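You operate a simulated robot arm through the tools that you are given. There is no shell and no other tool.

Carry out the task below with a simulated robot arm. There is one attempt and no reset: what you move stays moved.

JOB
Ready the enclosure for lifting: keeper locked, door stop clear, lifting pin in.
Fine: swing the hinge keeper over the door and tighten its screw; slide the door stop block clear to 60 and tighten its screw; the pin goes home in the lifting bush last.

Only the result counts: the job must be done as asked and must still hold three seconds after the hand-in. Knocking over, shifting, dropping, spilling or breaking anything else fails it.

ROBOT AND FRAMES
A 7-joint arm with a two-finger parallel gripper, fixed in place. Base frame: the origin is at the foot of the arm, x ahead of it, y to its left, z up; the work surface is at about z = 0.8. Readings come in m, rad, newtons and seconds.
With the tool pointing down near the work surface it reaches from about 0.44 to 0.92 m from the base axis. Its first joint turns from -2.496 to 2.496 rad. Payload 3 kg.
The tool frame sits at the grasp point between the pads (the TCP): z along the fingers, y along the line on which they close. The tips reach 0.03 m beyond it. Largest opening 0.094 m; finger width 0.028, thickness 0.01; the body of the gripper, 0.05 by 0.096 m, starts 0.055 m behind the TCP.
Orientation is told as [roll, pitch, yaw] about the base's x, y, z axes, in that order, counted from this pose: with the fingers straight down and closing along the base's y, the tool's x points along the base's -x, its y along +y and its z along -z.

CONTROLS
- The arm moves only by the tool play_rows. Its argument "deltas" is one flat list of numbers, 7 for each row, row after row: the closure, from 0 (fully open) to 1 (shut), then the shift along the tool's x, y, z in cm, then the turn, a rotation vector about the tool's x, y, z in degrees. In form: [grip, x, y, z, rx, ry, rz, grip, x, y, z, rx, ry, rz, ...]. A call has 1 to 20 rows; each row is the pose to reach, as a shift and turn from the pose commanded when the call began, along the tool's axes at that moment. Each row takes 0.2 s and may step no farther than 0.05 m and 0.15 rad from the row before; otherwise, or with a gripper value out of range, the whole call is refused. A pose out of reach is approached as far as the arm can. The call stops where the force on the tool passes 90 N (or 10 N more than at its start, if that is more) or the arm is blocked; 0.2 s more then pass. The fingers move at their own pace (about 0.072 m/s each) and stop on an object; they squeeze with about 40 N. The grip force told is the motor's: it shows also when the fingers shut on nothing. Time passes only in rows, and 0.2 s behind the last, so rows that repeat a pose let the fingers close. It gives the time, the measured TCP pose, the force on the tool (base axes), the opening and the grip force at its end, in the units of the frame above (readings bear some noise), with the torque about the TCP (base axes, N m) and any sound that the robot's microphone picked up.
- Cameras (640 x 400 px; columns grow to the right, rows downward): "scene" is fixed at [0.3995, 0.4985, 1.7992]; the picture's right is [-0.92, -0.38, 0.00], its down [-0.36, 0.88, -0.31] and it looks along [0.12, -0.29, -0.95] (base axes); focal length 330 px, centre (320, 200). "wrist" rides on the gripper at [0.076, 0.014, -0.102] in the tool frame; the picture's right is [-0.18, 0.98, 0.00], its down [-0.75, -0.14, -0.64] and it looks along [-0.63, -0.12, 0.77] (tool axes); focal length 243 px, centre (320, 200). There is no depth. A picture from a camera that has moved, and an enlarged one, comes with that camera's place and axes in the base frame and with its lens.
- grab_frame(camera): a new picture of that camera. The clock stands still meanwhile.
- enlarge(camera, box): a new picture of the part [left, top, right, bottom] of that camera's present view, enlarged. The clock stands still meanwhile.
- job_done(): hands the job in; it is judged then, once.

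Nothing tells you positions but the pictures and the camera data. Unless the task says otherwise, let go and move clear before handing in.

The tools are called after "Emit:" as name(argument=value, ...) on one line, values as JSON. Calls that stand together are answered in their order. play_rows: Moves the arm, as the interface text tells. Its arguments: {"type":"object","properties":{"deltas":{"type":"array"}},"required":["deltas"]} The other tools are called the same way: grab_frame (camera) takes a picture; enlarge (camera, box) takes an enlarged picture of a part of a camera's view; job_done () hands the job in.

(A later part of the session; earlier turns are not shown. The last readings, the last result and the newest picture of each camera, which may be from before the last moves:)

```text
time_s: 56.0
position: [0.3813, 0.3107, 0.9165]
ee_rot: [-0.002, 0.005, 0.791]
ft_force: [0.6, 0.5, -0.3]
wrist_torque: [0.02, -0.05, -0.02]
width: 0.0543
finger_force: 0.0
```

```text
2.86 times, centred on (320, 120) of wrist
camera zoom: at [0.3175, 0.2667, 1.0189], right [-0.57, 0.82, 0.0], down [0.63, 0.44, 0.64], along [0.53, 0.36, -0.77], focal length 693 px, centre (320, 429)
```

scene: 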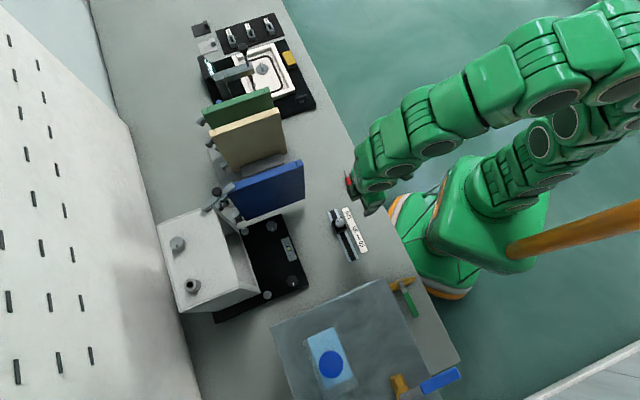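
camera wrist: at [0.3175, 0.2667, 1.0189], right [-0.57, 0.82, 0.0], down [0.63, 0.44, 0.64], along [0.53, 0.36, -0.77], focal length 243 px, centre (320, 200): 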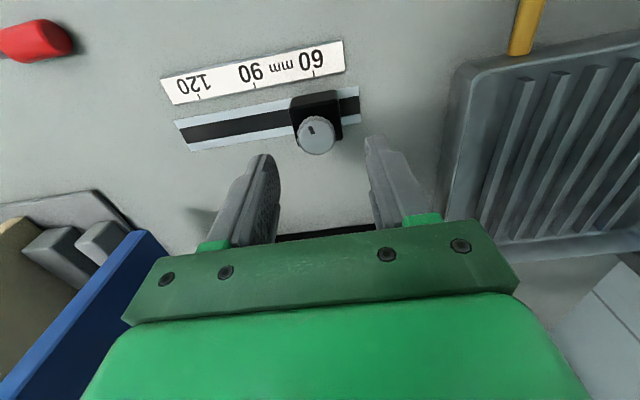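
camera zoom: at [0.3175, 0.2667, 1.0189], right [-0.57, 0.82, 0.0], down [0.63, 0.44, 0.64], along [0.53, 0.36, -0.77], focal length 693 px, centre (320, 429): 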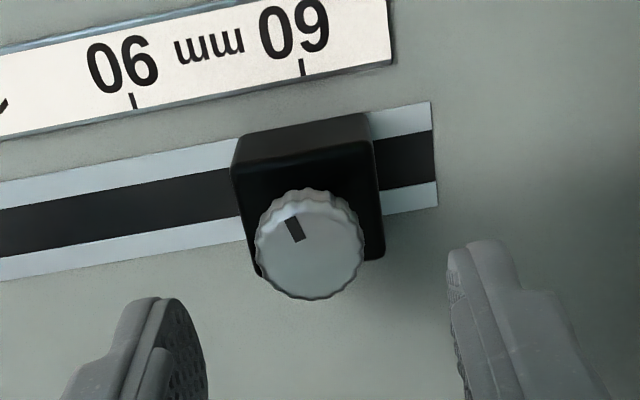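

I'll zoom in to read the position precisely.

Emit:
enlarge(camera="wrist", box=[275, 60, 365, 130])

Emit:
enlarge(camera="scene", box=[335, 215, 375, 265])

```text
5.71 times, centred on (320, 95) of wrist
camera zoom: at [0.3175, 0.2667, 1.0189], right [-0.57, 0.82, 0.0], down [0.63, 0.44, 0.64], along [0.53, 0.36, -0.77], focal length 1386 px, centre (320, 800)
```

zoom: 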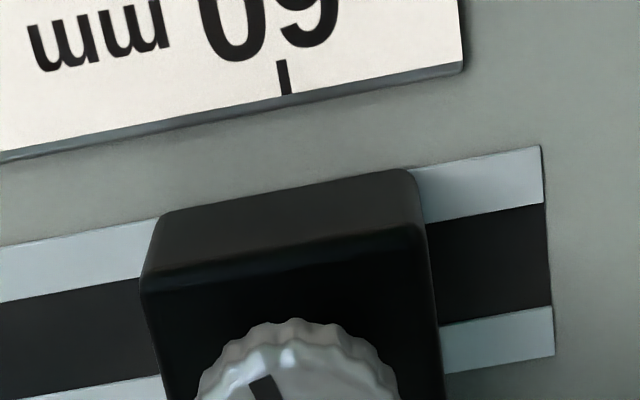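

```text
8.00 times, centred on (355, 240) of scene
camera zoom: at [0.3995, 0.4985, 1.7992], right [-0.92, -0.38, 0.0], down [-0.36, 0.88, -0.31], along [0.12, -0.29, -0.95], focal length 2640 px, centre (40, -120)
```

zoom: 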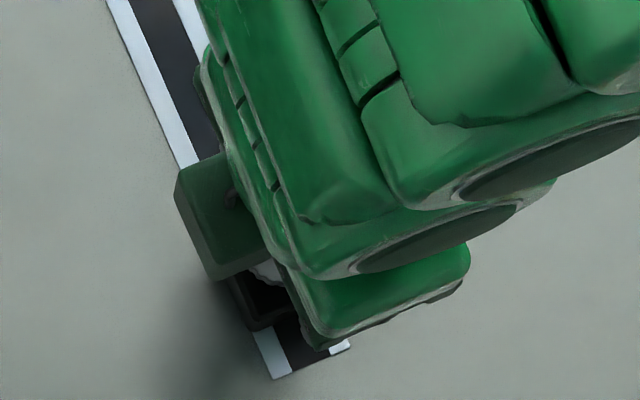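

The block was dragged slightly and reads about 61.5, because my rotation centre was about 4 mm off the knob's axis. I'll regrip centred on the knob.

Emit:
play_rows(deltas=[0.42, -0.1, -0.15, 2, 0, 0, 0, 0.42, -0.16, -0.24, 3.5, 0, 0, 0, 0.42, -0.16, -0.24, 4.5, 0, 0, 0, 0.75, -0.16, -0.24, 4.5, 0, 0, 0, 0.9, -0.16, -0.24, 4.5, 0, 0, 0, 0.9, -0.16, -0.24, 4.5, 0, 0, 0])

Emit:
enlarge(camera="wrist", box=[275, 70, 365, 140])

Emit:
enlarge(camera="wrist", box=[240, 80, 400, 210])

```text
time_s: 57.4
position: [0.3844, 0.3112, 0.8706]
ee_rot: [-0.002, 0.003, 0.791]
ft_force: [2.2, 1.5, -3.3]
wrist_torque: [-0.06, 0.01, -0.01]
width: 0.0264
finger_force: 44.4
```

```text
5.71 times, centred on (320, 105) of wrist
camera zoom: at [0.3208, 0.2668, 0.9737], right [-0.57, 0.82, 0.0], down [0.63, 0.44, 0.64], along [0.53, 0.36, -0.77], focal length 1386 px, centre (320, 743)
```

zoom: 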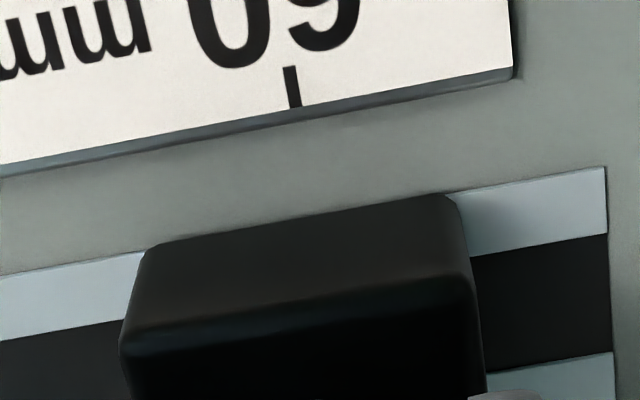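

```text
3.08 times, centred on (320, 145) of wrist
camera zoom: at [0.3208, 0.2668, 0.9737], right [-0.57, 0.82, 0.0], down [0.63, 0.44, 0.64], along [0.53, 0.36, -0.77], focal length 746 px, centre (320, 369)
```

zoom: 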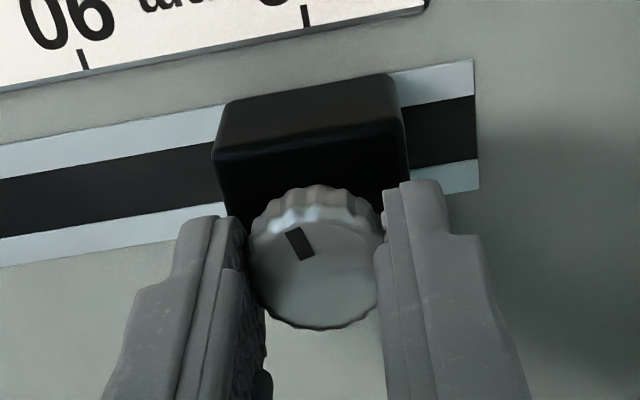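

Reading about 61.3. I'll nudge 2 mm further and check.

Emit:
play_rows(deltas=[0.9, 0, 0.1, 0, 0, 0, 0, 0.9, 0, 0.21, 0, 0, 0, 0, 0.9, 0, 0.21, 0, 0, 0, 0])

Emit:
enlarge(camera="wrist", box=[275, 70, 365, 140])

```text
time_s: 58.1
position: [0.383, 0.3099, 0.8709]
ee_rot: [-0.001, 0.005, 0.79]
ft_force: [4.2, 1.0, -13.9]
wrist_torque: [0.22, -0.26, 0.01]
width: 0.0263
finger_force: 44.9
```

```text
5.71 times, centred on (320, 105) of wrist
camera zoom: at [0.3196, 0.2681, 0.9738], right [-0.57, 0.82, 0.0], down [0.63, 0.44, 0.64], along [0.53, 0.36, -0.77], focal length 1386 px, centre (320, 743)
```

zoom: 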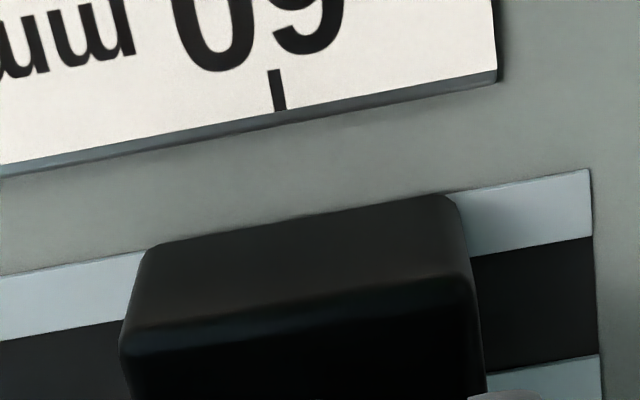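

Now it reads 60.2. I'll continue turning clockwise about the better-centred axis, checking forces.

Emit:
play_rows(deltas=[0.9, 0, 0, 0, 0, 0, 8, 0.9, 0, 0, 0, 0, 0, 16, 0.9, 0, 0, 0, 0, 0, 24, 0.9, 0, 0, 0, 0, 0, 32])

Emit:
enlarge(camera="wrist", box=[230, 50, 410, 210])

```text
time_s: 59.1
position: [0.3832, 0.3117, 0.8719]
ee_rot: [-0.002, 0.002, 0.231]
ft_force: [8.3, -3.8, 9.6]
wrist_torque: [-0.14, -0.33, 0.02]
width: 0.0262
finger_force: 44.8
```

```text
2.50 times, centred on (320, 130) of wrist
camera zoom: at [0.3053, 0.3089, 0.9736], right [-0.04, 1.0, 0.0], down [0.77, 0.04, 0.64], along [0.64, 0.03, -0.77], focal length 606 px, centre (320, 375)
```

zoom: 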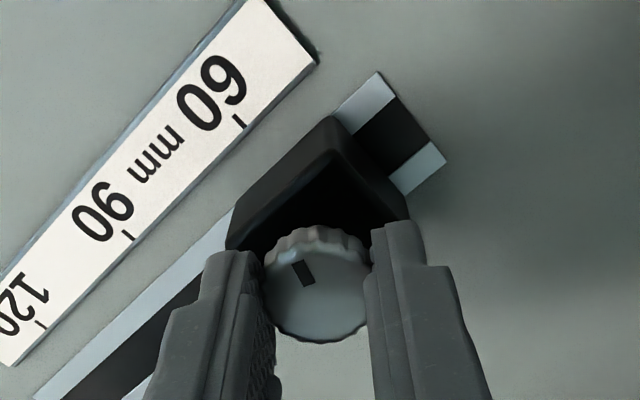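

Emit:
play_rows(deltas=[0.9, 0, 0, 0, 0, 0, 8, 0.9, 0, 0, 0, 0, 0, 16, 0.9, 0, 0, 0, 0, 0, 24, 0.9, 0, 0, 0, 0, 0, 32])

Emit:
enlarge(camera="wrist", box=[230, 50, 410, 210])

```text
time_s: 60.1
position: [0.3824, 0.3108, 0.8707]
ee_rot: [-0.004, 0.001, -0.327]
ft_force: [6.6, -8.4, 14.0]
wrist_torque: [-0.13, -0.04, 0.04]
width: 0.0262
finger_force: 44.7
```

```text
2.50 times, centred on (320, 130) of wrist
camera zoom: at [0.3151, 0.3499, 0.9733], right [0.49, 0.87, 0.0], down [0.67, -0.37, 0.64], along [0.56, -0.32, -0.77], focal length 606 px, centre (320, 375)
```

zoom: 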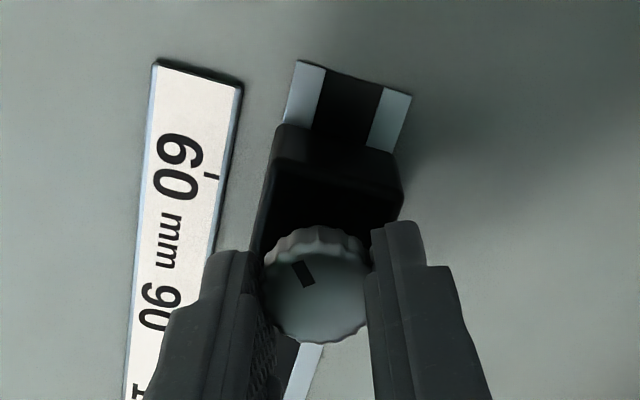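

Emit:
play_rows(deltas=[0.9, 0, 0, 0, 0, 0, 8, 0.9, 0, 0, 0, 0, 0, 16, 0.9, 0, 0, 0, 0, 0, 24])

Emit:
enlarge(camera="wrist", box=[230, 50, 410, 210])

```text
time_s: 61.0
position: [0.3819, 0.3107, 0.8698]
ee_rot: [-0.006, 0.0, -0.748]
ft_force: [9.7, 4.5, -2.6]
wrist_torque: [0.3, 0.06, 0.01]
width: 0.0262
finger_force: 45.6
```

```text
2.50 times, centred on (320, 130) of wrist
camera zoom: at [0.3357, 0.3745, 0.9733], right [0.8, 0.59, 0.0], down [0.46, -0.61, 0.64], along [0.38, -0.52, -0.77], focal length 606 px, centre (320, 375)
```

zoom: 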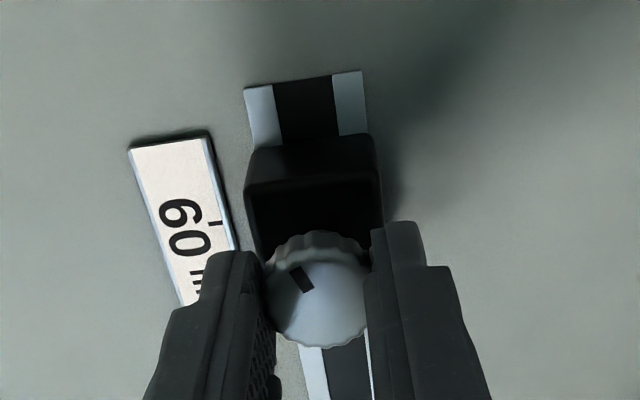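

Emit:
play_rows(deltas=[0.9, 0, 0, 0, 0, 0, 8, 0.9, 0, 0, 0, 0, 0, 16, 0.9, 0, 0, 0, 0, 0, 24])

Emit:
enlarge(camera="wrist", box=[230, 50, 410, 210])

```text
time_s: 61.8
position: [0.382, 0.3102, 0.8712]
ee_rot: [-0.004, -0.004, -1.165]
ft_force: [5.9, -1.1, -4.6]
wrist_torque: [-0.33, -0.37, 0.02]
width: 0.026
finger_force: 44.5
```

```text
2.50 times, centred on (320, 130) of wrist
camera zoom: at [0.3651, 0.3874, 0.9731], right [0.98, 0.22, 0.0], down [0.17, -0.75, 0.65], along [0.14, -0.63, -0.76], focal length 606 px, centre (320, 375)
```

zoom: 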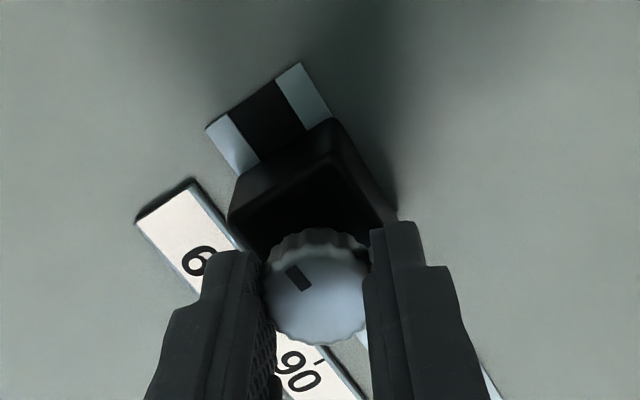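

Emit:
play_rows(deltas=[0.9, 0, 0, 0, 0, 0, 8, 0.9, 0, 0, 0, 0, 0, 16, 0.9, 0, 0, 0, 0, 0, 24, 0.9, 0, 0, 0, 0, 0, 32])

Emit:
enlarge(camera="wrist", box=[230, 50, 410, 210])

```text
time_s: 62.8
position: [0.3816, 0.3109, 0.8707]
ee_rot: [-0.003, -0.006, -1.725]
ft_force: [-8.7, -2.3, 5.7]
wrist_torque: [-0.42, 0.16, 0.72]
width: 0.0255
finger_force: 44.8
```

```text
2.50 times, centred on (320, 130) of wrist
camera zoom: at [0.4075, 0.3848, 0.973], right [0.94, -0.33, 0.0], down [-0.25, -0.72, 0.65], along [-0.22, -0.61, -0.76], focal length 606 px, centre (320, 375)
```

zoom: 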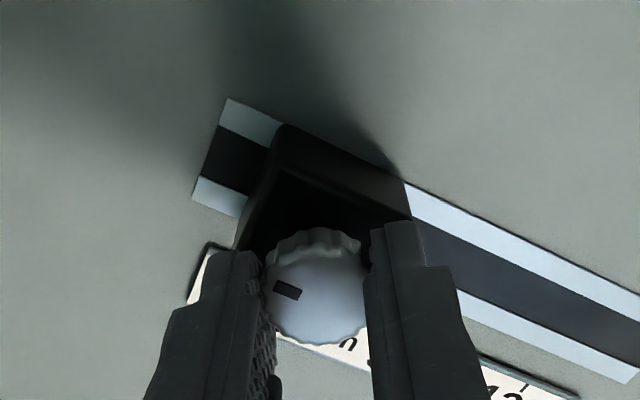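

The mark now lags and the torque rose to 0.72 N·m, so this screw is tight. I'll release, rise, unwind and read the scale.

Emit:
play_rows(deltas=[0.7, 0, 0, 0, 0, 0, 0, 0.42, 0, 0, 0, 0, 0, 0, 0.42, 0, 0, 0, 0, 0, 0, 0.42, 0, 0, -2, 0, 0, 0, 0.42, 0, 0, -4.5, 0, 0, 0])

Emit:
play_rows(deltas=[0.42, 0, 0, 0, 0, 0, -8, 0.42, 0, 0, 0, 0, 0, -16, 0.42, 0, 0, 0, 0, 0, -24, 0.42, 0, 0, 0, 0, 0, -32, 0.42, 0, 0, 0, 0, 0, -40, 0.42, 0, 0, 0, 0, 0, -48, 0.42, 0, 0, 0, 0, 0, -56, 0.42, 0, 0, 0, 0, 0, -64, 0.42, 0, 0, 0, 0, 0, -72, 0.42, 0, 0, 0, 0, 0, -80, 0.42, 0, 0, 0, 0, 0, -88, 0.42, 0, 0, 0, 0, 0, -96, 0.42, 0, 0, 0, 0, 0, -104, 0.42, 0, 0, 0, 0, 0, -112, 0.42, 0, 0, 0, 0, 0, -120, 0.42, 0, 0, 0, 0, 0, -128, 0.42, 0, 0, 0, 0, 0, -136, 0.42, 0, 0, 0, 0, 0, -144])

Emit:
enlarge(camera="wrist", box=[275, 60, 365, 130])

Emit:
grab_frame(camera="wrist")

```text
time_s: 64.0
position: [0.3822, 0.3114, 0.9169]
ee_rot: [-0.001, -0.004, -1.722]
ft_force: [0.5, -0.1, -0.2]
wrist_torque: [-0.01, 0.0, -0.01]
width: 0.0545
finger_force: 0.0
```

```text
time_s: 67.8
position: [0.3827, 0.3112, 0.9161]
ee_rot: [-0.003, 0.005, 0.793]
ft_force: [0.1, 1.4, -0.1]
wrist_torque: [0.0, 0.0, 0.02]
width: 0.0547
finger_force: 0.1
```

```text
5.71 times, centred on (320, 95) of wrist
camera zoom: at [0.3187, 0.268, 1.0188], right [-0.57, 0.82, 0.0], down [0.63, 0.44, 0.64], along [0.53, 0.36, -0.77], focal length 1386 px, centre (320, 800)
```

zoom: 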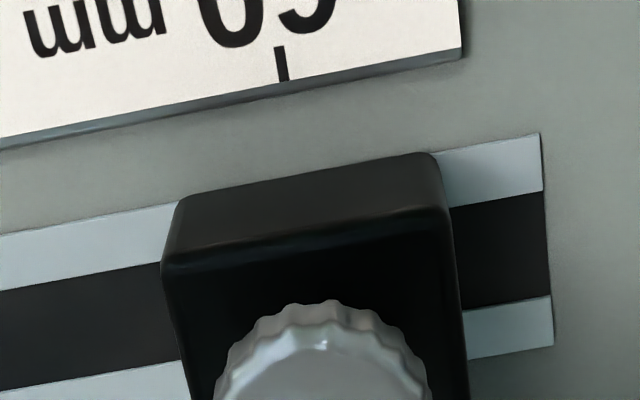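

```text
taken
camera wrist: at [0.3187, 0.268, 1.0188], right [-0.57, 0.82, 0.0], down [0.63, 0.44, 0.64], along [0.53, 0.36, -0.77], focal length 243 px, centre (320, 200)
```

wrist: 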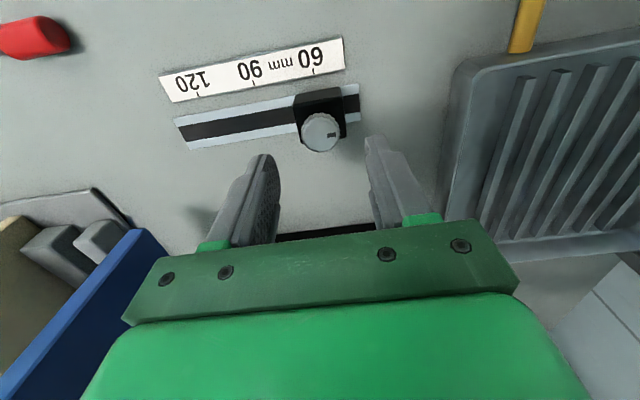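

The block reads 60 (within a millimetre) after tightening. I'll rise and move toward the pin, so the scene camera can see the door stop.

Emit:
play_rows(deltas=[0.42, 0, 0, -4, 0, 0, 0, 0.42, 2, -3.3, -6, 0, 0, 0, 0.42, 4, -6.6, -8, 0, 0, 0, 0.42, 6, -9.9, -10, 0, 0, 0, 0.42, 8, -13.2, -12, 0, 0, 0])

Emit:
play_rows(deltas=[0.42, 0, 0, 0, 0, 0, -8, 0.42, 0, 0, 0, 0, 0, -16, 0.42, 0, 0, 0, 0, 0, -24, 0.42, 0, 0, 0, 0, 0, -32, 0.42, 0, 0, 0, 0, 0, -40, 0.42, 0, 0, 0, 0, 0, -48, 0.42, 0, 0, 0, 0, 0, -56, 0.42, 0, 0, 0, 0, 0, -64, 0.42, 0, 0, 0, 0, 0, -72, 0.42, 0, 0, 0, 0, 0, -80, 0.42, 0, 0, 0, 0, 0, -88.5])

Emit:
grab_frame(camera="wrist")

Emit:
enlarge(camera="scene", box=[315, 155, 395, 265])

```text
time_s: 69.0
position: [0.4223, 0.1597, 1.0373]
ee_rot: [-0.003, 0.004, 0.788]
ft_force: [0.0, -0.2, 0.7]
wrist_torque: [-0.01, -0.01, 0.0]
width: 0.0546
finger_force: 0.1
```

```text
time_s: 71.3
position: [0.4207, 0.163, 1.0363]
ee_rot: [0.004, 0.001, 2.338]
ft_force: [-0.3, 0.4, -0.1]
wrist_torque: [-0.02, -0.01, -0.01]
width: 0.0547
finger_force: 0.1
```

```text
taken
camera wrist: at [0.4635, 0.0988, 1.139], right [-0.84, -0.55, 0.0], down [-0.42, 0.64, 0.64], along [-0.35, 0.53, -0.77], focal length 243 px, centre (320, 200)
```

wrist: 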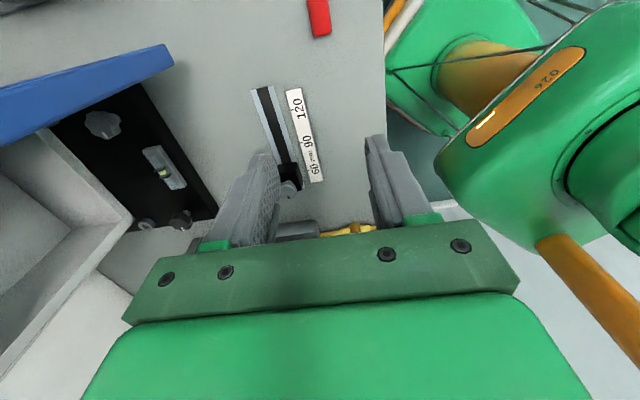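

```text
3.64 times, centred on (355, 210) of scene
camera zoom: at [0.3995, 0.4985, 1.7992], right [-0.92, -0.38, 0.0], down [-0.36, 0.88, -0.31], along [0.12, -0.29, -0.95], focal length 1200 px, centre (193, 164)
```

zoom: 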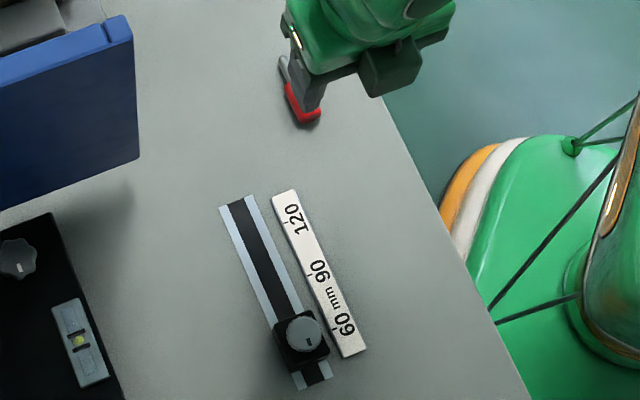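

The yaw of 134° is reachable. Let me double-check the reading from the scene camera.

Emit:
enlarge(camera="scene", box=[330, 210, 380, 265])

Emit:
enlarge(camera="wrist", box=[240, 70, 340, 210])

```text
7.27 times, centred on (355, 238) of scene
camera zoom: at [0.3995, 0.4985, 1.7992], right [-0.92, -0.38, 0.0], down [-0.36, 0.88, -0.31], along [0.12, -0.29, -0.95], focal length 2400 px, centre (66, -73)
```

zoom: 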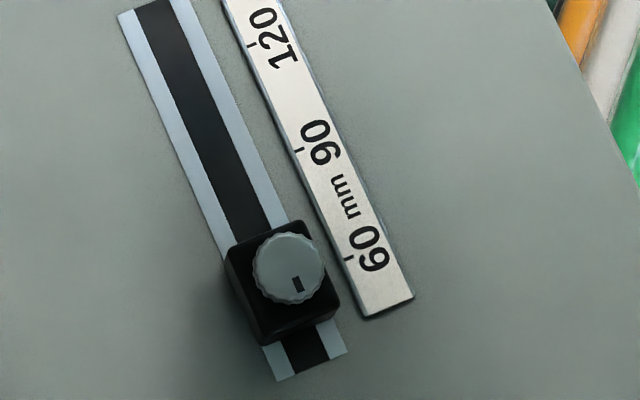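

```text
2.86 times, centred on (290, 140) of wrist
camera zoom: at [0.4635, 0.0988, 1.139], right [-0.84, -0.55, 0.0], down [-0.42, 0.64, 0.64], along [-0.35, 0.53, -0.77], focal length 693 px, centre (406, 371)
```

zoom: 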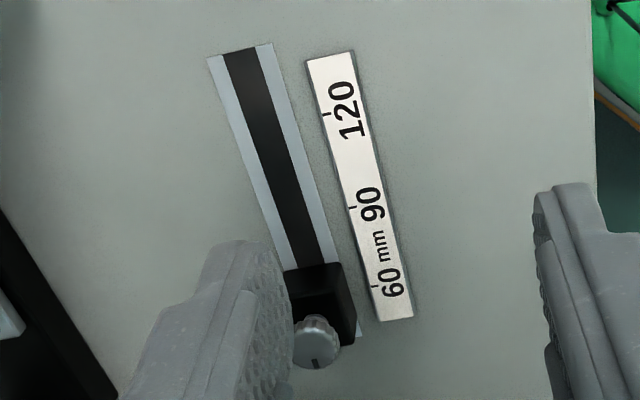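

Reading is 60 within tolerance from both cameras. Now the pin: I'll tilt the hand 45° toward the pin's tip direction so that it can be inserted tip-down later, then look.

Emit:
play_rows(deltas=[0.42, 0, 0, 0, 0, 7.5, 0, 0.42, 0, 0, 0, 0, 15, 0, 0.42, 0, 0, 0, 0, 22.5, 0, 0.42, 0, 0, 0, 0, 30, 0, 0.42, 0, 0, 0, 0, 37.5, 0, 0.42, 0, 0, 0, 0, 45, 0])

Emit:
grab_frame(camera="wrist")

Emit:
grab_frame(camera="scene")

```text
time_s: 72.8
position: [0.4195, 0.1629, 1.0367]
ee_rot: [0.006, 0.789, 2.339]
ft_force: [0.2, -0.3, -0.5]
wrist_torque: [0.01, -0.04, 0.01]
width: 0.0545
finger_force: 0.0
```

```text
taken
camera wrist: at [0.3971, 0.1672, 1.1627], right [-0.8, -0.59, -0.13], down [-0.58, 0.81, -0.08], along [0.15, 0.01, -0.99], focal length 243 px, centre (320, 200)
```

wrist: 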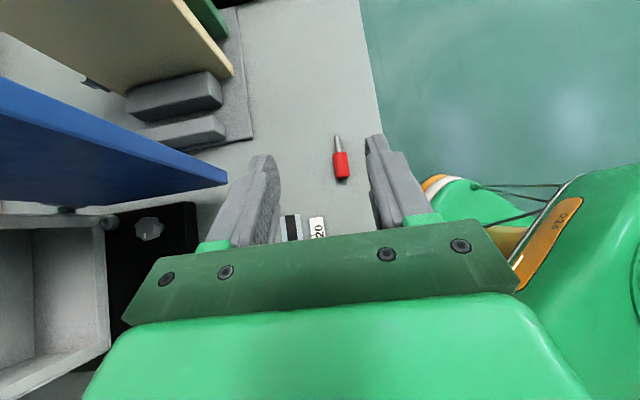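

```text
taken
```

scene: 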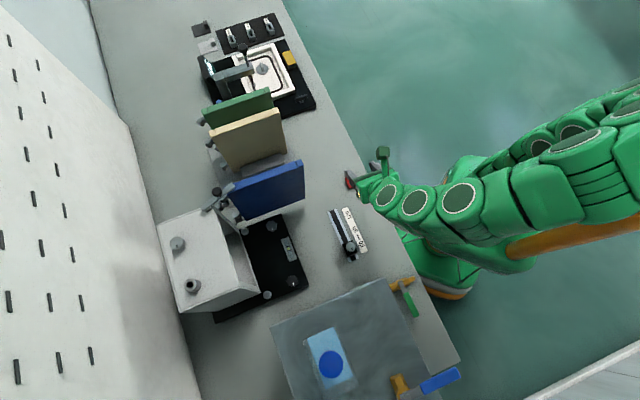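

Emit:
enlarge(camera="wrist", box=[300, 110, 390, 200])

```text
4.44 times, centred on (345, 155) of wrist
camera zoom: at [0.3971, 0.1672, 1.1627], right [-0.8, -0.59, -0.13], down [-0.58, 0.81, -0.08], along [0.15, 0.01, -0.99], focal length 1078 px, centre (209, 400)
```

zoom: 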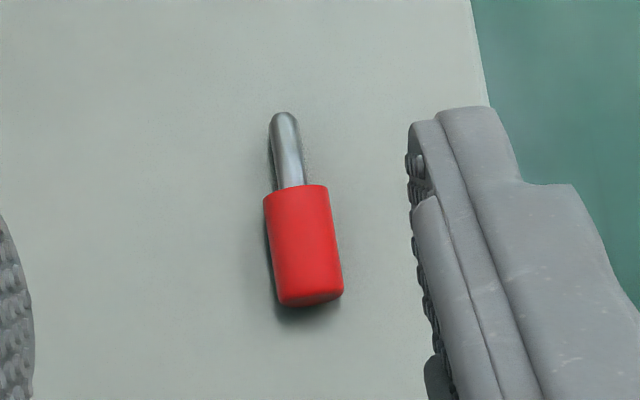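

Pin axis is at −46° with handle centre at (0.458, 0.111). I'll move to a pre-grasp point 7 cm back along the tool axis.

Emit:
play_rows(deltas=[0.42, -2.7, 0.2, 2.8, 0, 0, 0, 0.42, -5.4, 0.4, 5.6, 0, 0, 0, 0.42, -8.1, 0.6, 8.4, 0, 0, 0, 0.42, -10.65, 0.83, 11.05, 0, 0, 0])

Emit:
grab_frame(camera="wrist")

Emit:
enlarge(camera="wrist", box=[260, 60, 390, 190])

```text
time_s: 73.8
position: [0.4219, 0.1637, 0.8928]
ee_rot: [0.005, 0.787, 2.337]
ft_force: [-0.3, -0.7, 0.2]
wrist_torque: [0.02, 0.02, 0.01]
width: 0.0545
finger_force: 0.1
out of reach, approached as far as the arm can: row 4
```

```text
taken
camera wrist: at [0.3986, 0.1688, 1.0189], right [-0.8, -0.59, -0.13], down [-0.58, 0.81, -0.08], along [0.15, 0.01, -0.99], focal length 243 px, centre (320, 200)
```

wrist: 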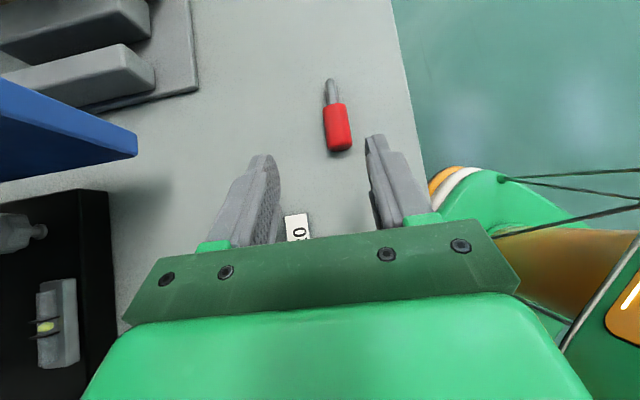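

```text
3.08 times, centred on (325, 125) of wrist
camera zoom: at [0.3986, 0.1688, 1.0189], right [-0.8, -0.59, -0.13], down [-0.58, 0.81, -0.08], along [0.15, 0.01, -0.99], focal length 746 px, centre (305, 431)
```

zoom: 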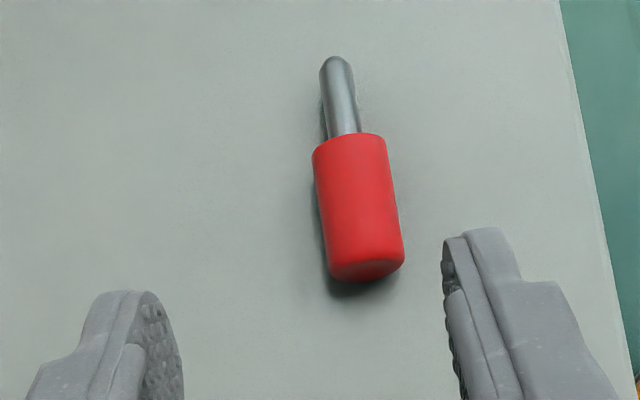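

The arm is near its inner reach limit here. I'll try the approach to the handle in steps, watching whether it's reachable.

Emit:
play_rows(deltas=[0.42, 0, 0.5, 1.5, 0, 0, 0, 0.42, -0.1, 1.06, 3, 0, 0, 0, 0.42, -0.2, 1.06, 5, 0, 0, 0])

Emit:
grab_frame(camera="wrist")

```text
time_s: 74.5
position: [0.4344, 0.1495, 0.8727]
ee_rot: [0.005, 0.787, 2.336]
ft_force: [-0.4, -0.6, -1.1]
wrist_torque: [0.02, 0.02, 0.03]
width: 0.0547
finger_force: 0.0
out of reach, approached as far as the arm can: row 1, 2, 3
```

```text
taken
camera wrist: at [0.412, 0.154, 0.9983], right [-0.8, -0.59, -0.13], down [-0.58, 0.81, -0.08], along [0.15, 0.01, -0.99], focal length 243 px, centre (320, 200)
```

wrist: 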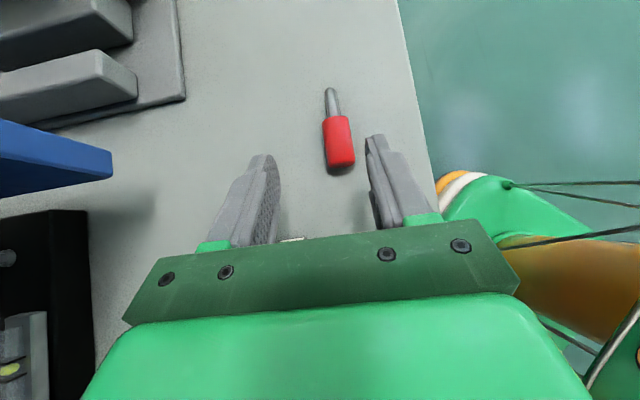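

At 45° tilt the pose is just out of reach; with 30° it should work. I'll reduce the tilt and retry.

Emit:
play_rows(deltas=[0.42, 0, 0, 0, 0, -7.5, 0, 0.42, 0, 0, 0, 0, -15, 0])

Emit:
play_rows(deltas=[0.42, 0.4, 0.5, 0.8, 0, 0, 0, 0.42, 0.76, 0.97, 1.6, 0, 0, 0, 0.42, 0.76, 0.97, 2.6, 0, 0, 0])

Emit:
grab_frame(camera="wrist")

Emit:
enlarge(camera="wrist", box=[260, 80, 390, 200])

```text
time_s: 75.2
position: [0.4343, 0.1502, 0.8748]
ee_rot: [0.004, 0.524, 2.337]
ft_force: [1.0, 0.5, 0.0]
wrist_torque: [-0.02, -0.02, -0.01]
width: 0.0548
finger_force: 0.1
```

```text
time_s: 76.0
position: [0.442, 0.1365, 0.8646]
ee_rot: [0.008, 0.526, 2.336]
ft_force: [-0.3, 0.6, 0.1]
wrist_torque: [0.01, 0.02, 0.01]
width: 0.0545
finger_force: 0.0
out of reach, approached as far as the arm can: row 2, 3
```

```text
taken
camera wrist: at [0.4424, 0.1161, 0.991], right [-0.82, -0.56, -0.09], down [-0.57, 0.8, 0.18], along [-0.03, 0.19, -0.98], focal length 243 px, centre (320, 200)
```

wrist: 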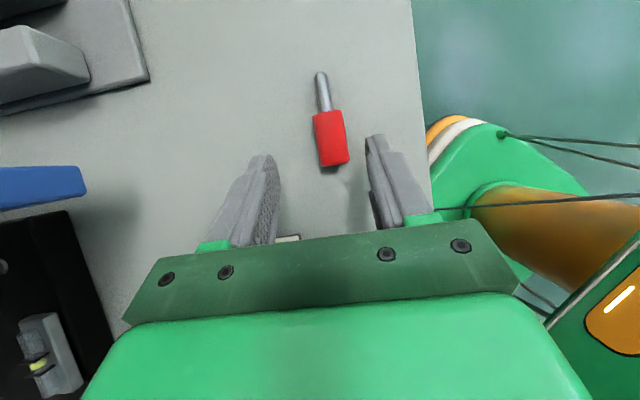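

```text
3.33 times, centred on (325, 140) of wrist
camera zoom: at [0.4424, 0.1161, 0.991], right [-0.82, -0.56, -0.09], down [-0.57, 0.8, 0.18], along [-0.03, 0.19, -0.98], focal length 809 px, centre (303, 400)
```

zoom: 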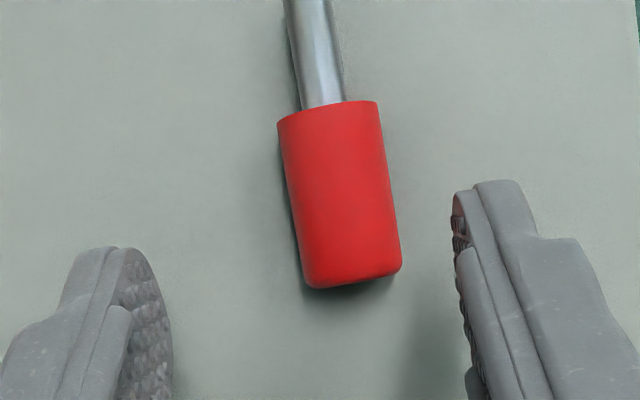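

Still just outside reach. Instead I'll pick the pin with a vertical tool, lay it down farther out with its tip turned around, and regrasp it there at 45°. First raise and make the tool vertical.

Emit:
play_rows(deltas=[0.42, 2, 0, -3.46, 0, 0, 0, 0.42, 2, 0, -3.46, 0, -7.5, 0, 0.42, 2, 0, -3.46, 0, -15, 0, 0.42, 2, 0, -3.46, 0, -22.5, 0, 0.42, 2, 0, -3.46, 0, -30, 0])

Emit:
grab_frame(camera="wrist")

```text
time_s: 77.2
position: [0.4421, 0.1361, 0.9045]
ee_rot: [0.005, 0.001, 2.334]
ft_force: [0.4, 0.4, -0.3]
wrist_torque: [0.05, -0.02, 0.0]
width: 0.0546
finger_force: 0.1
```

```text
taken
camera wrist: at [0.485, 0.0713, 1.006], right [-0.84, -0.55, 0.0], down [-0.42, 0.64, 0.64], along [-0.35, 0.54, -0.77], focal length 243 px, centre (320, 200)
```

wrist: 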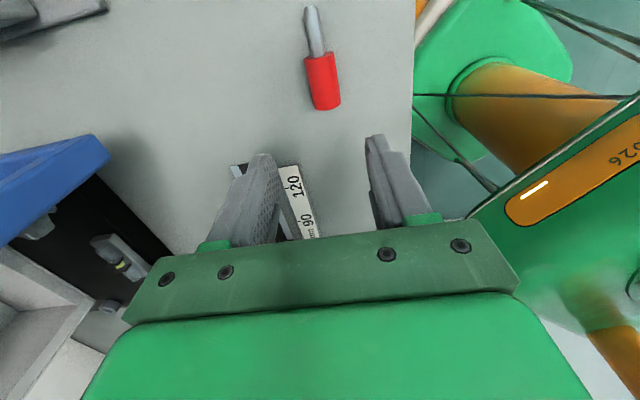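

Emit:
play_rows(deltas=[0.42, 1.5, 0.3, 1, 0, 0, 0, 0.42, 2.85, 0.6, 2.5, 0, 0, 0, 0.42, 2.85, 0.6, 4.5, 0, 0, 0, 0.42, 2.85, 0.6, 6, 0, 0, 0])

Emit:
enlarge(camera="wrist", box=[240, 80, 400, 210])

```text
time_s: 78.2
position: [0.4575, 0.1104, 0.8451]
ee_rot: [0.003, 0.001, 2.336]
ft_force: [-0.4, 0.6, 0.0]
wrist_torque: [0.02, -0.01, -0.01]
width: 0.0544
finger_force: 0.0
```

```text
3.08 times, centred on (320, 145) of wrist
camera zoom: at [0.5004, 0.0457, 0.9466], right [-0.84, -0.55, 0.0], down [-0.42, 0.64, 0.64], along [-0.35, 0.54, -0.77], focal length 746 px, centre (320, 369)
```

zoom: 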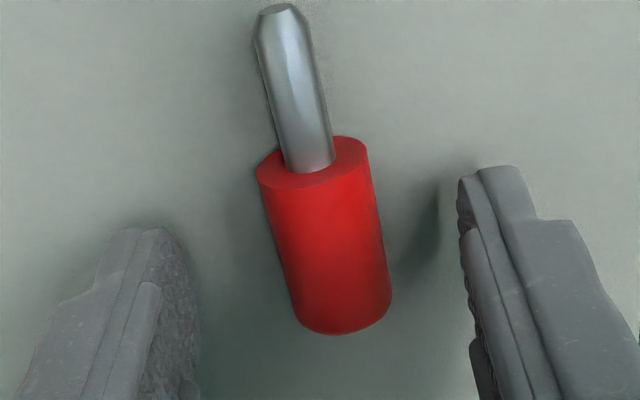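

Emit:
play_rows(deltas=[0.42, -0.3, 0, 0.6, 0, 0, 0, 0.42, -0.3, 0, 1.1, 0, 0, 0, 0.75, -0.3, 0, 1.1, 0, 0, 0, 0.95, -0.3, 0, 1.1, 0, 0, 0, 0.95, -0.3, 0, 1.1, 0, 0, 0])

Emit:
enlarge(camera="wrist", box=[240, 80, 400, 210])

```text
time_s: 79.3
position: [0.4563, 0.1125, 0.833]
ee_rot: [0.004, 0.002, 2.335]
ft_force: [0.8, 0.6, 2.3]
wrist_torque: [0.0, -0.01, 0.0]
width: 0.02
finger_force: 40.2
```

```text
3.08 times, centred on (320, 145) of wrist
camera zoom: at [0.4981, 0.0478, 0.9353], right [-0.84, -0.55, 0.0], down [-0.42, 0.64, 0.64], along [-0.35, 0.53, -0.77], focal length 746 px, centre (320, 369)
```

zoom: 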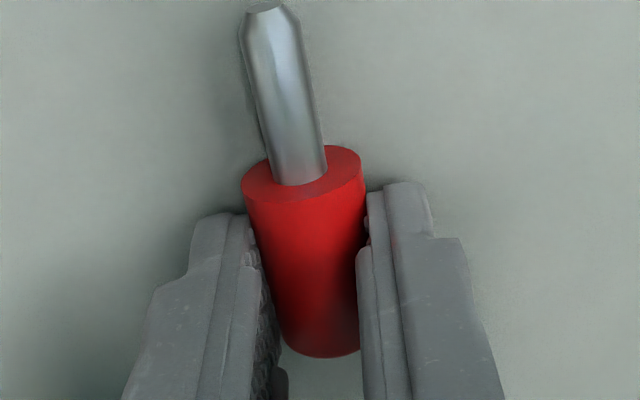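

The pin is gripped. I'll lift it, carry it outward to about (0.54, 0.09) and turn it by 180°.

Emit:
play_rows(deltas=[0.95, 0, 0, -3, 0, 0, 0, 0.95, 0, 0, -6, 0, 0, 0, 0.95, 0.8, -0.5, -6, 0, 0, 8, 0.95, 1.6, -1.0, -6, 0, 0, 16, 0.95, 2.4, -1.4, -6, 0, 0, 24, 0.95, 3.2, -1.9, -6, 0, 0, 32, 0.95, 4, -2.4, -6, 0, 0, 40, 0.95, 4.8, -2.9, -6, 0, 0, 48, 0.95, 5.6, -3.4, -6, 0, 0, 56, 0.95, 6.4, -3.9, -6, 0, 0, 64, 0.95, 7.4, -4.48, -6, 0, 0, 72, 0.95, 7.4, -4.48, -6, 0, 0, 80, 0.95, 7.4, -4.48, -6, 0, 0, 88, 0.95, 7.4, -4.48, -6, 0, 0, 96, 0.95, 7.4, -4.48, -6, 0, 0, 104, 0.95, 7.4, -4.48, -6, 0, 0, 112])

Emit:
play_rows(deltas=[0.95, 0, 0, 0, 0, 0, 8, 0.95, 0, 0, 0, 0, 0, 16, 0.95, 0, 0, 0, 0, 0, 24, 0.95, 0, 0, 0, 0, 0, 32, 0.95, 0, 0, 0, 0, 0, 40, 0.95, 0, 0, 0, 0, 0, 48, 0.95, 0, 0, 0, 0, 0, 56, 0.95, 0, 0, 0, 0, 0, 64, 0.95, 0, 0, 0, 0, 0, 68])

Emit:
grab_frame(camera="wrist")

Emit:
grab_frame(camera="scene")

```text
time_s: 82.8
position: [0.5408, 0.0904, 0.8936]
ee_rot: [-0.004, 0.004, 0.376]
ft_force: [-0.5, 0.3, -0.4]
wrist_torque: [0.02, -0.01, -0.01]
width: 0.0203
finger_force: 39.9
```

```text
time_s: 84.8
position: [0.5392, 0.0898, 0.8925]
ee_rot: [-0.004, -0.002, -0.807]
ft_force: [0.1, 0.0, -0.5]
wrist_torque: [0.01, -0.02, -0.04]
width: 0.0199
finger_force: 39.6
```

```text
taken
camera wrist: at [0.4968, 0.1556, 0.9949], right [0.84, 0.55, 0.0], down [0.42, -0.64, 0.64], along [0.35, -0.54, -0.77], focal length 243 px, centre (320, 200)
```

wrist: 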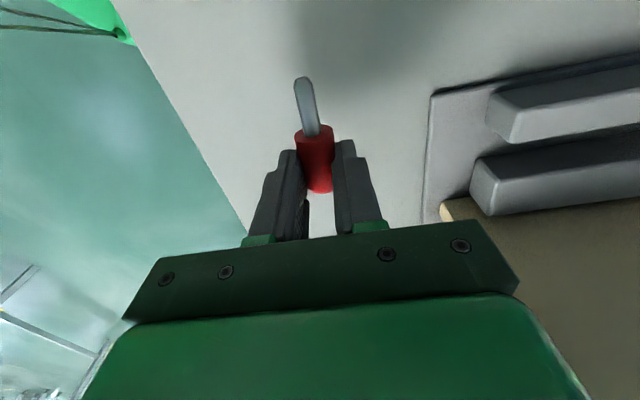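

```text
taken
```

scene: 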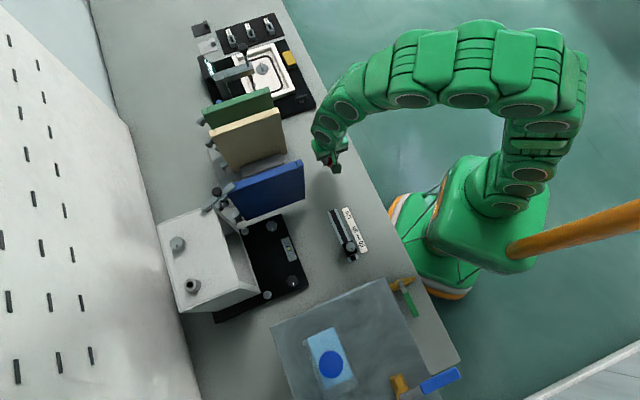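

Carried safely. I'll turn 20° more to keep the later tilt away from the panels, then set the pin down at the same height it was picked.

Emit:
play_rows(deltas=[0.95, 0, 0, 0, 0, 0, 7, 0.95, 0, 0, 0, 0, 0, 14, 0.95, 0, 0, 2, 0, 0, 20, 0.95, 0, 0, 4, 0, 0, 20, 0.95, 0, 0, 5.3, 0, 0, 20, 0.95, 0, 0, 5.95, 0, 0, 20])

Emit:
enlarge(camera="wrist", box=[240, 60, 400, 210])

```text
time_s: 86.2
position: [0.5389, 0.0888, 0.8329]
ee_rot: [-0.004, -0.002, -1.156]
ft_force: [-0.2, 0.3, 0.9]
wrist_torque: [0.05, 0.02, -0.05]
width: 0.0204
finger_force: 40.1
```

```text
2.67 times, centred on (320, 135) of wrist
camera zoom: at [0.5218, 0.1666, 0.9355], right [0.97, 0.23, 0.0], down [0.18, -0.74, 0.64], along [0.14, -0.63, -0.76], focal length 647 px, centre (320, 373)
```

zoom: 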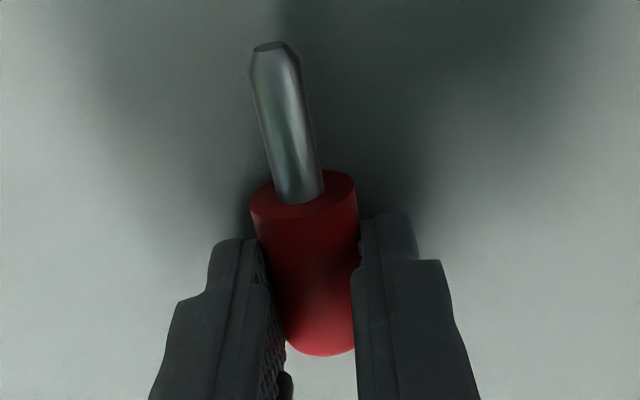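

Emit:
play_rows(deltas=[0.75, 0, 0, 0, 0, 0, 0, 0.7, 0, 0, 0, 0, 0, 0, 0.65, 0, 0, 0, 0, 0, 0])

Emit:
enlarge(camera="wrist", box=[240, 60, 400, 210])

```text
time_s: 87.0
position: [0.5392, 0.0895, 0.8333]
ee_rot: [-0.005, -0.003, -1.154]
ft_force: [0.3, 0.1, -0.3]
wrist_torque: [-0.02, -0.01, 0.0]
width: 0.033
finger_force: 0.0
```

```text
2.67 times, centred on (320, 135) of wrist
camera zoom: at [0.5217, 0.1665, 0.9354], right [0.97, 0.23, 0.0], down [0.18, -0.74, 0.64], along [0.14, -0.63, -0.76], focal length 647 px, centre (320, 373)
```

zoom: 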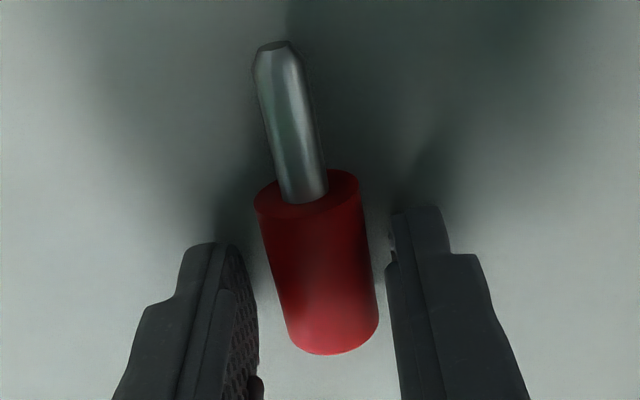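

The pin is on the bench, nearly still. I'll rise, open more, tilt 45°, and look at it again.

Emit:
play_rows(deltas=[0.5, 0, 0, -3, 0, 0, 0, 0.42, 0, 0, -6.5, 0, 0, 0, 0.42, 0, 0, -9, 0, 7.5, 0, 0.42, 0, 0, -9, 0, 15, 0, 0.42, 0, 0, -9, 0, 22.5, 0, 0.42, 0, 0, -9, 0, 30, 0, 0.42, 0, 0, -9, 0, 37.5, 0, 0.42, 0, 0, -9, 0, 45, 0])

Emit:
grab_frame(camera="wrist")

Emit:
enlarge(camera="wrist", box=[270, 120, 370, 210])

Emit:
grab_frame(camera="scene")

```text
time_s: 88.8
position: [0.5407, 0.0897, 0.923]
ee_rot: [-0.004, 0.783, -1.158]
ft_force: [-0.3, 0.6, -1.1]
wrist_torque: [-0.01, 0.0, 0.0]
width: 0.0545
finger_force: 0.0
```

```text
taken
camera wrist: at [0.5614, 0.0791, 1.049], right [0.95, 0.28, -0.13], down [0.27, -0.96, -0.08], along [-0.15, 0.04, -0.99], focal length 243 px, centre (320, 200)
```

wrist: 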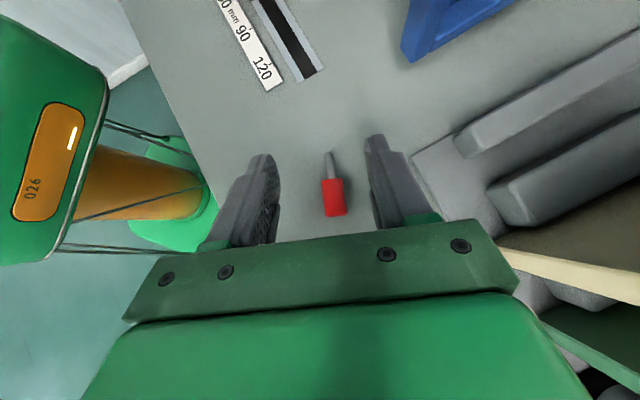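

```text
4.44 times, centred on (320, 165) of wrist
camera zoom: at [0.5614, 0.0791, 1.049], right [0.95, 0.28, -0.13], down [0.27, -0.96, -0.08], along [-0.15, 0.04, -0.99], focal length 1078 px, centre (320, 356)
```

zoom: 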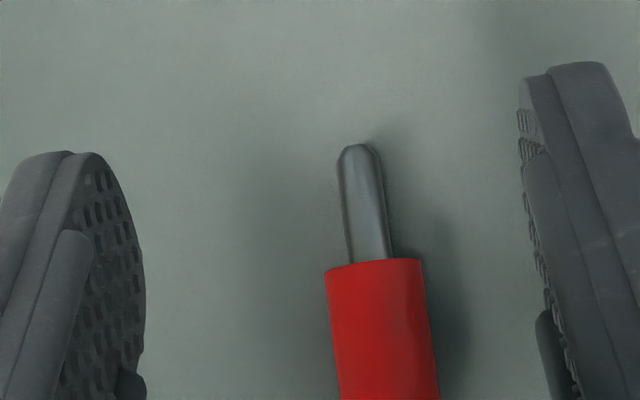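

```text
taken
```

scene: 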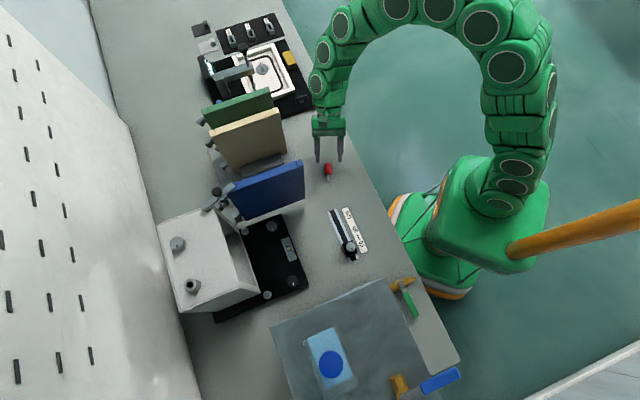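

The hand is tilted and reachable here. Handle centre is about (0.537, 0.097), axis 112°. I'll go to a pre-grasp 5 cm back along the tool axis.

Emit:
play_rows(deltas=[0.42, -2.4, -0.1, 0.2, -0.5, 0, 0.5, 0.42, -4.7, -0.15, 0.4, -1, 0, 1, 0.42, -6.95, -0.23, 0.64, -1.34, 0, 1.35])

Emit:
grab_frame(camera="wrist")

Emit:
enlarge(camera="wrist", box=[260, 60, 390, 190])

```text
time_s: 89.5
position: [0.5537, 0.0464, 0.8691]
ee_rot: [-0.004, 0.782, -1.192]
ft_force: [-0.1, 0.7, -0.3]
wrist_torque: [-0.04, -0.01, 0.02]
width: 0.0546
finger_force: 0.0
```

```text
taken
camera wrist: at [0.5745, 0.0358, 0.9946], right [0.96, 0.24, -0.13], down [0.24, -0.97, -0.08], along [-0.15, 0.04, -0.99], focal length 243 px, centre (320, 200)
```

wrist: 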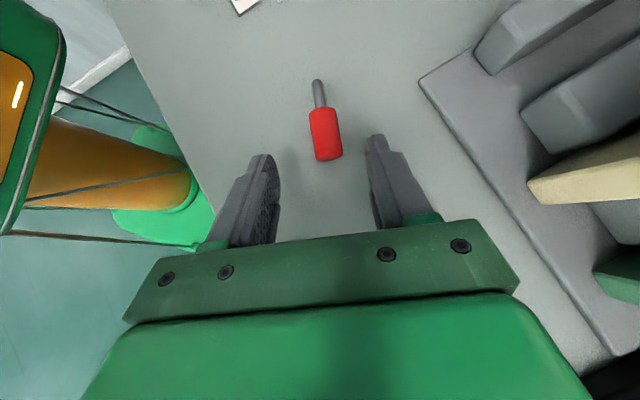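

```text
3.08 times, centred on (325, 125) of wrist
camera zoom: at [0.5745, 0.0358, 0.9946], right [0.96, 0.24, -0.13], down [0.24, -0.97, -0.08], along [-0.15, 0.04, -0.99], focal length 746 px, centre (305, 431)
```

zoom: 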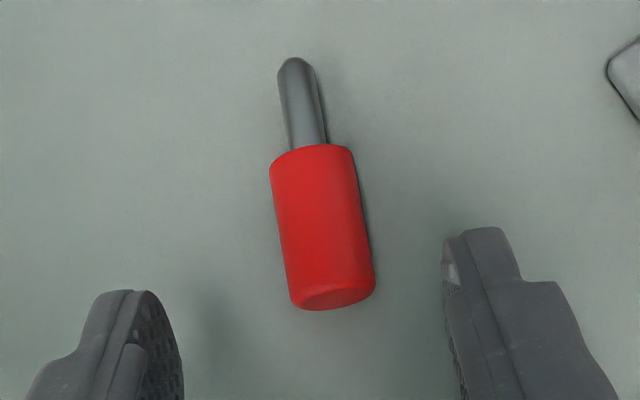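

Emit:
play_rows(deltas=[0.42, 0, 0.2, 1.5, 0, 0, 0, 0.42, 0, 0.43, 3, 0, 0, 0, 0.42, 0, 0.43, 4.2, 0, 0, 0, 0.42, 0, 0.43, 4.9, 0, 0, 0])

Emit:
enlarge(camera="wrist", box=[250, 80, 390, 210])

```text
time_s: 90.5
position: [0.5467, 0.0807, 0.8356]
ee_rot: [-0.005, 0.782, -1.194]
ft_force: [-0.3, -0.5, -0.1]
wrist_torque: [0.03, 0.0, 0.01]
width: 0.0544
finger_force: 0.1
```

```text
3.08 times, centred on (320, 145) of wrist
camera zoom: at [0.5668, 0.0703, 0.9611], right [0.96, 0.25, -0.13], down [0.24, -0.97, -0.08], along [-0.15, 0.04, -0.99], focal length 746 px, centre (320, 369)
```

zoom: 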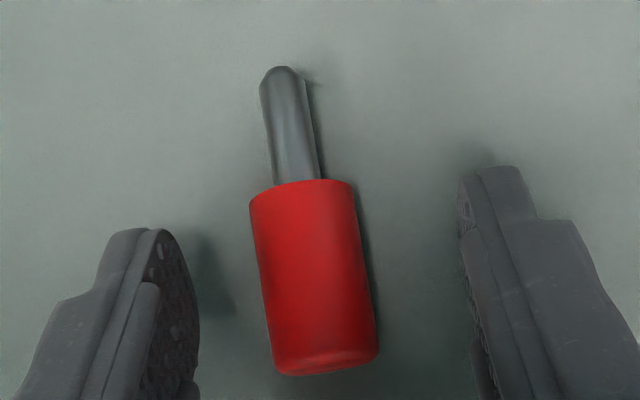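

Emit:
play_rows(deltas=[0.42, -0.15, -0.15, 0.15, 0, 0, 0, 0.75, -0.15, -0.15, 0.15, 0, 0, 0, 0.95, -0.15, -0.15, 0.15, 0, 0, 0, 0.95, -0.15, -0.15, 0.15, 0, 0, 0])

Emit:
enlarge(camera="wrist", box=[250, 80, 390, 210])

```text
time_s: 91.5
position: [0.5455, 0.0809, 0.8328]
ee_rot: [-0.006, 0.782, -1.194]
ft_force: [0.2, 0.0, 0.5]
wrist_torque: [-0.03, -0.01, 0.0]
width: 0.0196
finger_force: 40.1
```

```text
3.08 times, centred on (320, 145) of wrist
camera zoom: at [0.5654, 0.0701, 0.9588], right [0.96, 0.24, -0.13], down [0.24, -0.97, -0.08], along [-0.15, 0.04, -0.99], focal length 746 px, centre (320, 369)
```

zoom: 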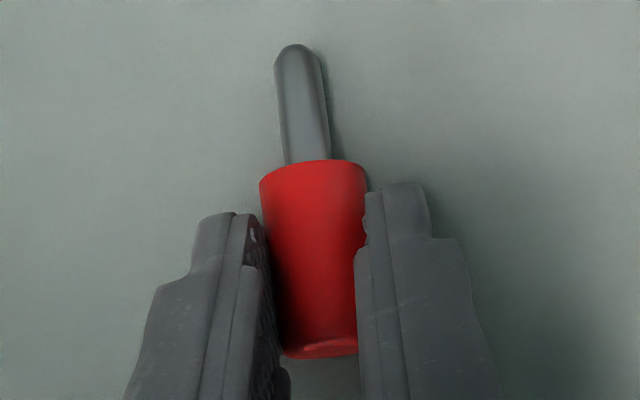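

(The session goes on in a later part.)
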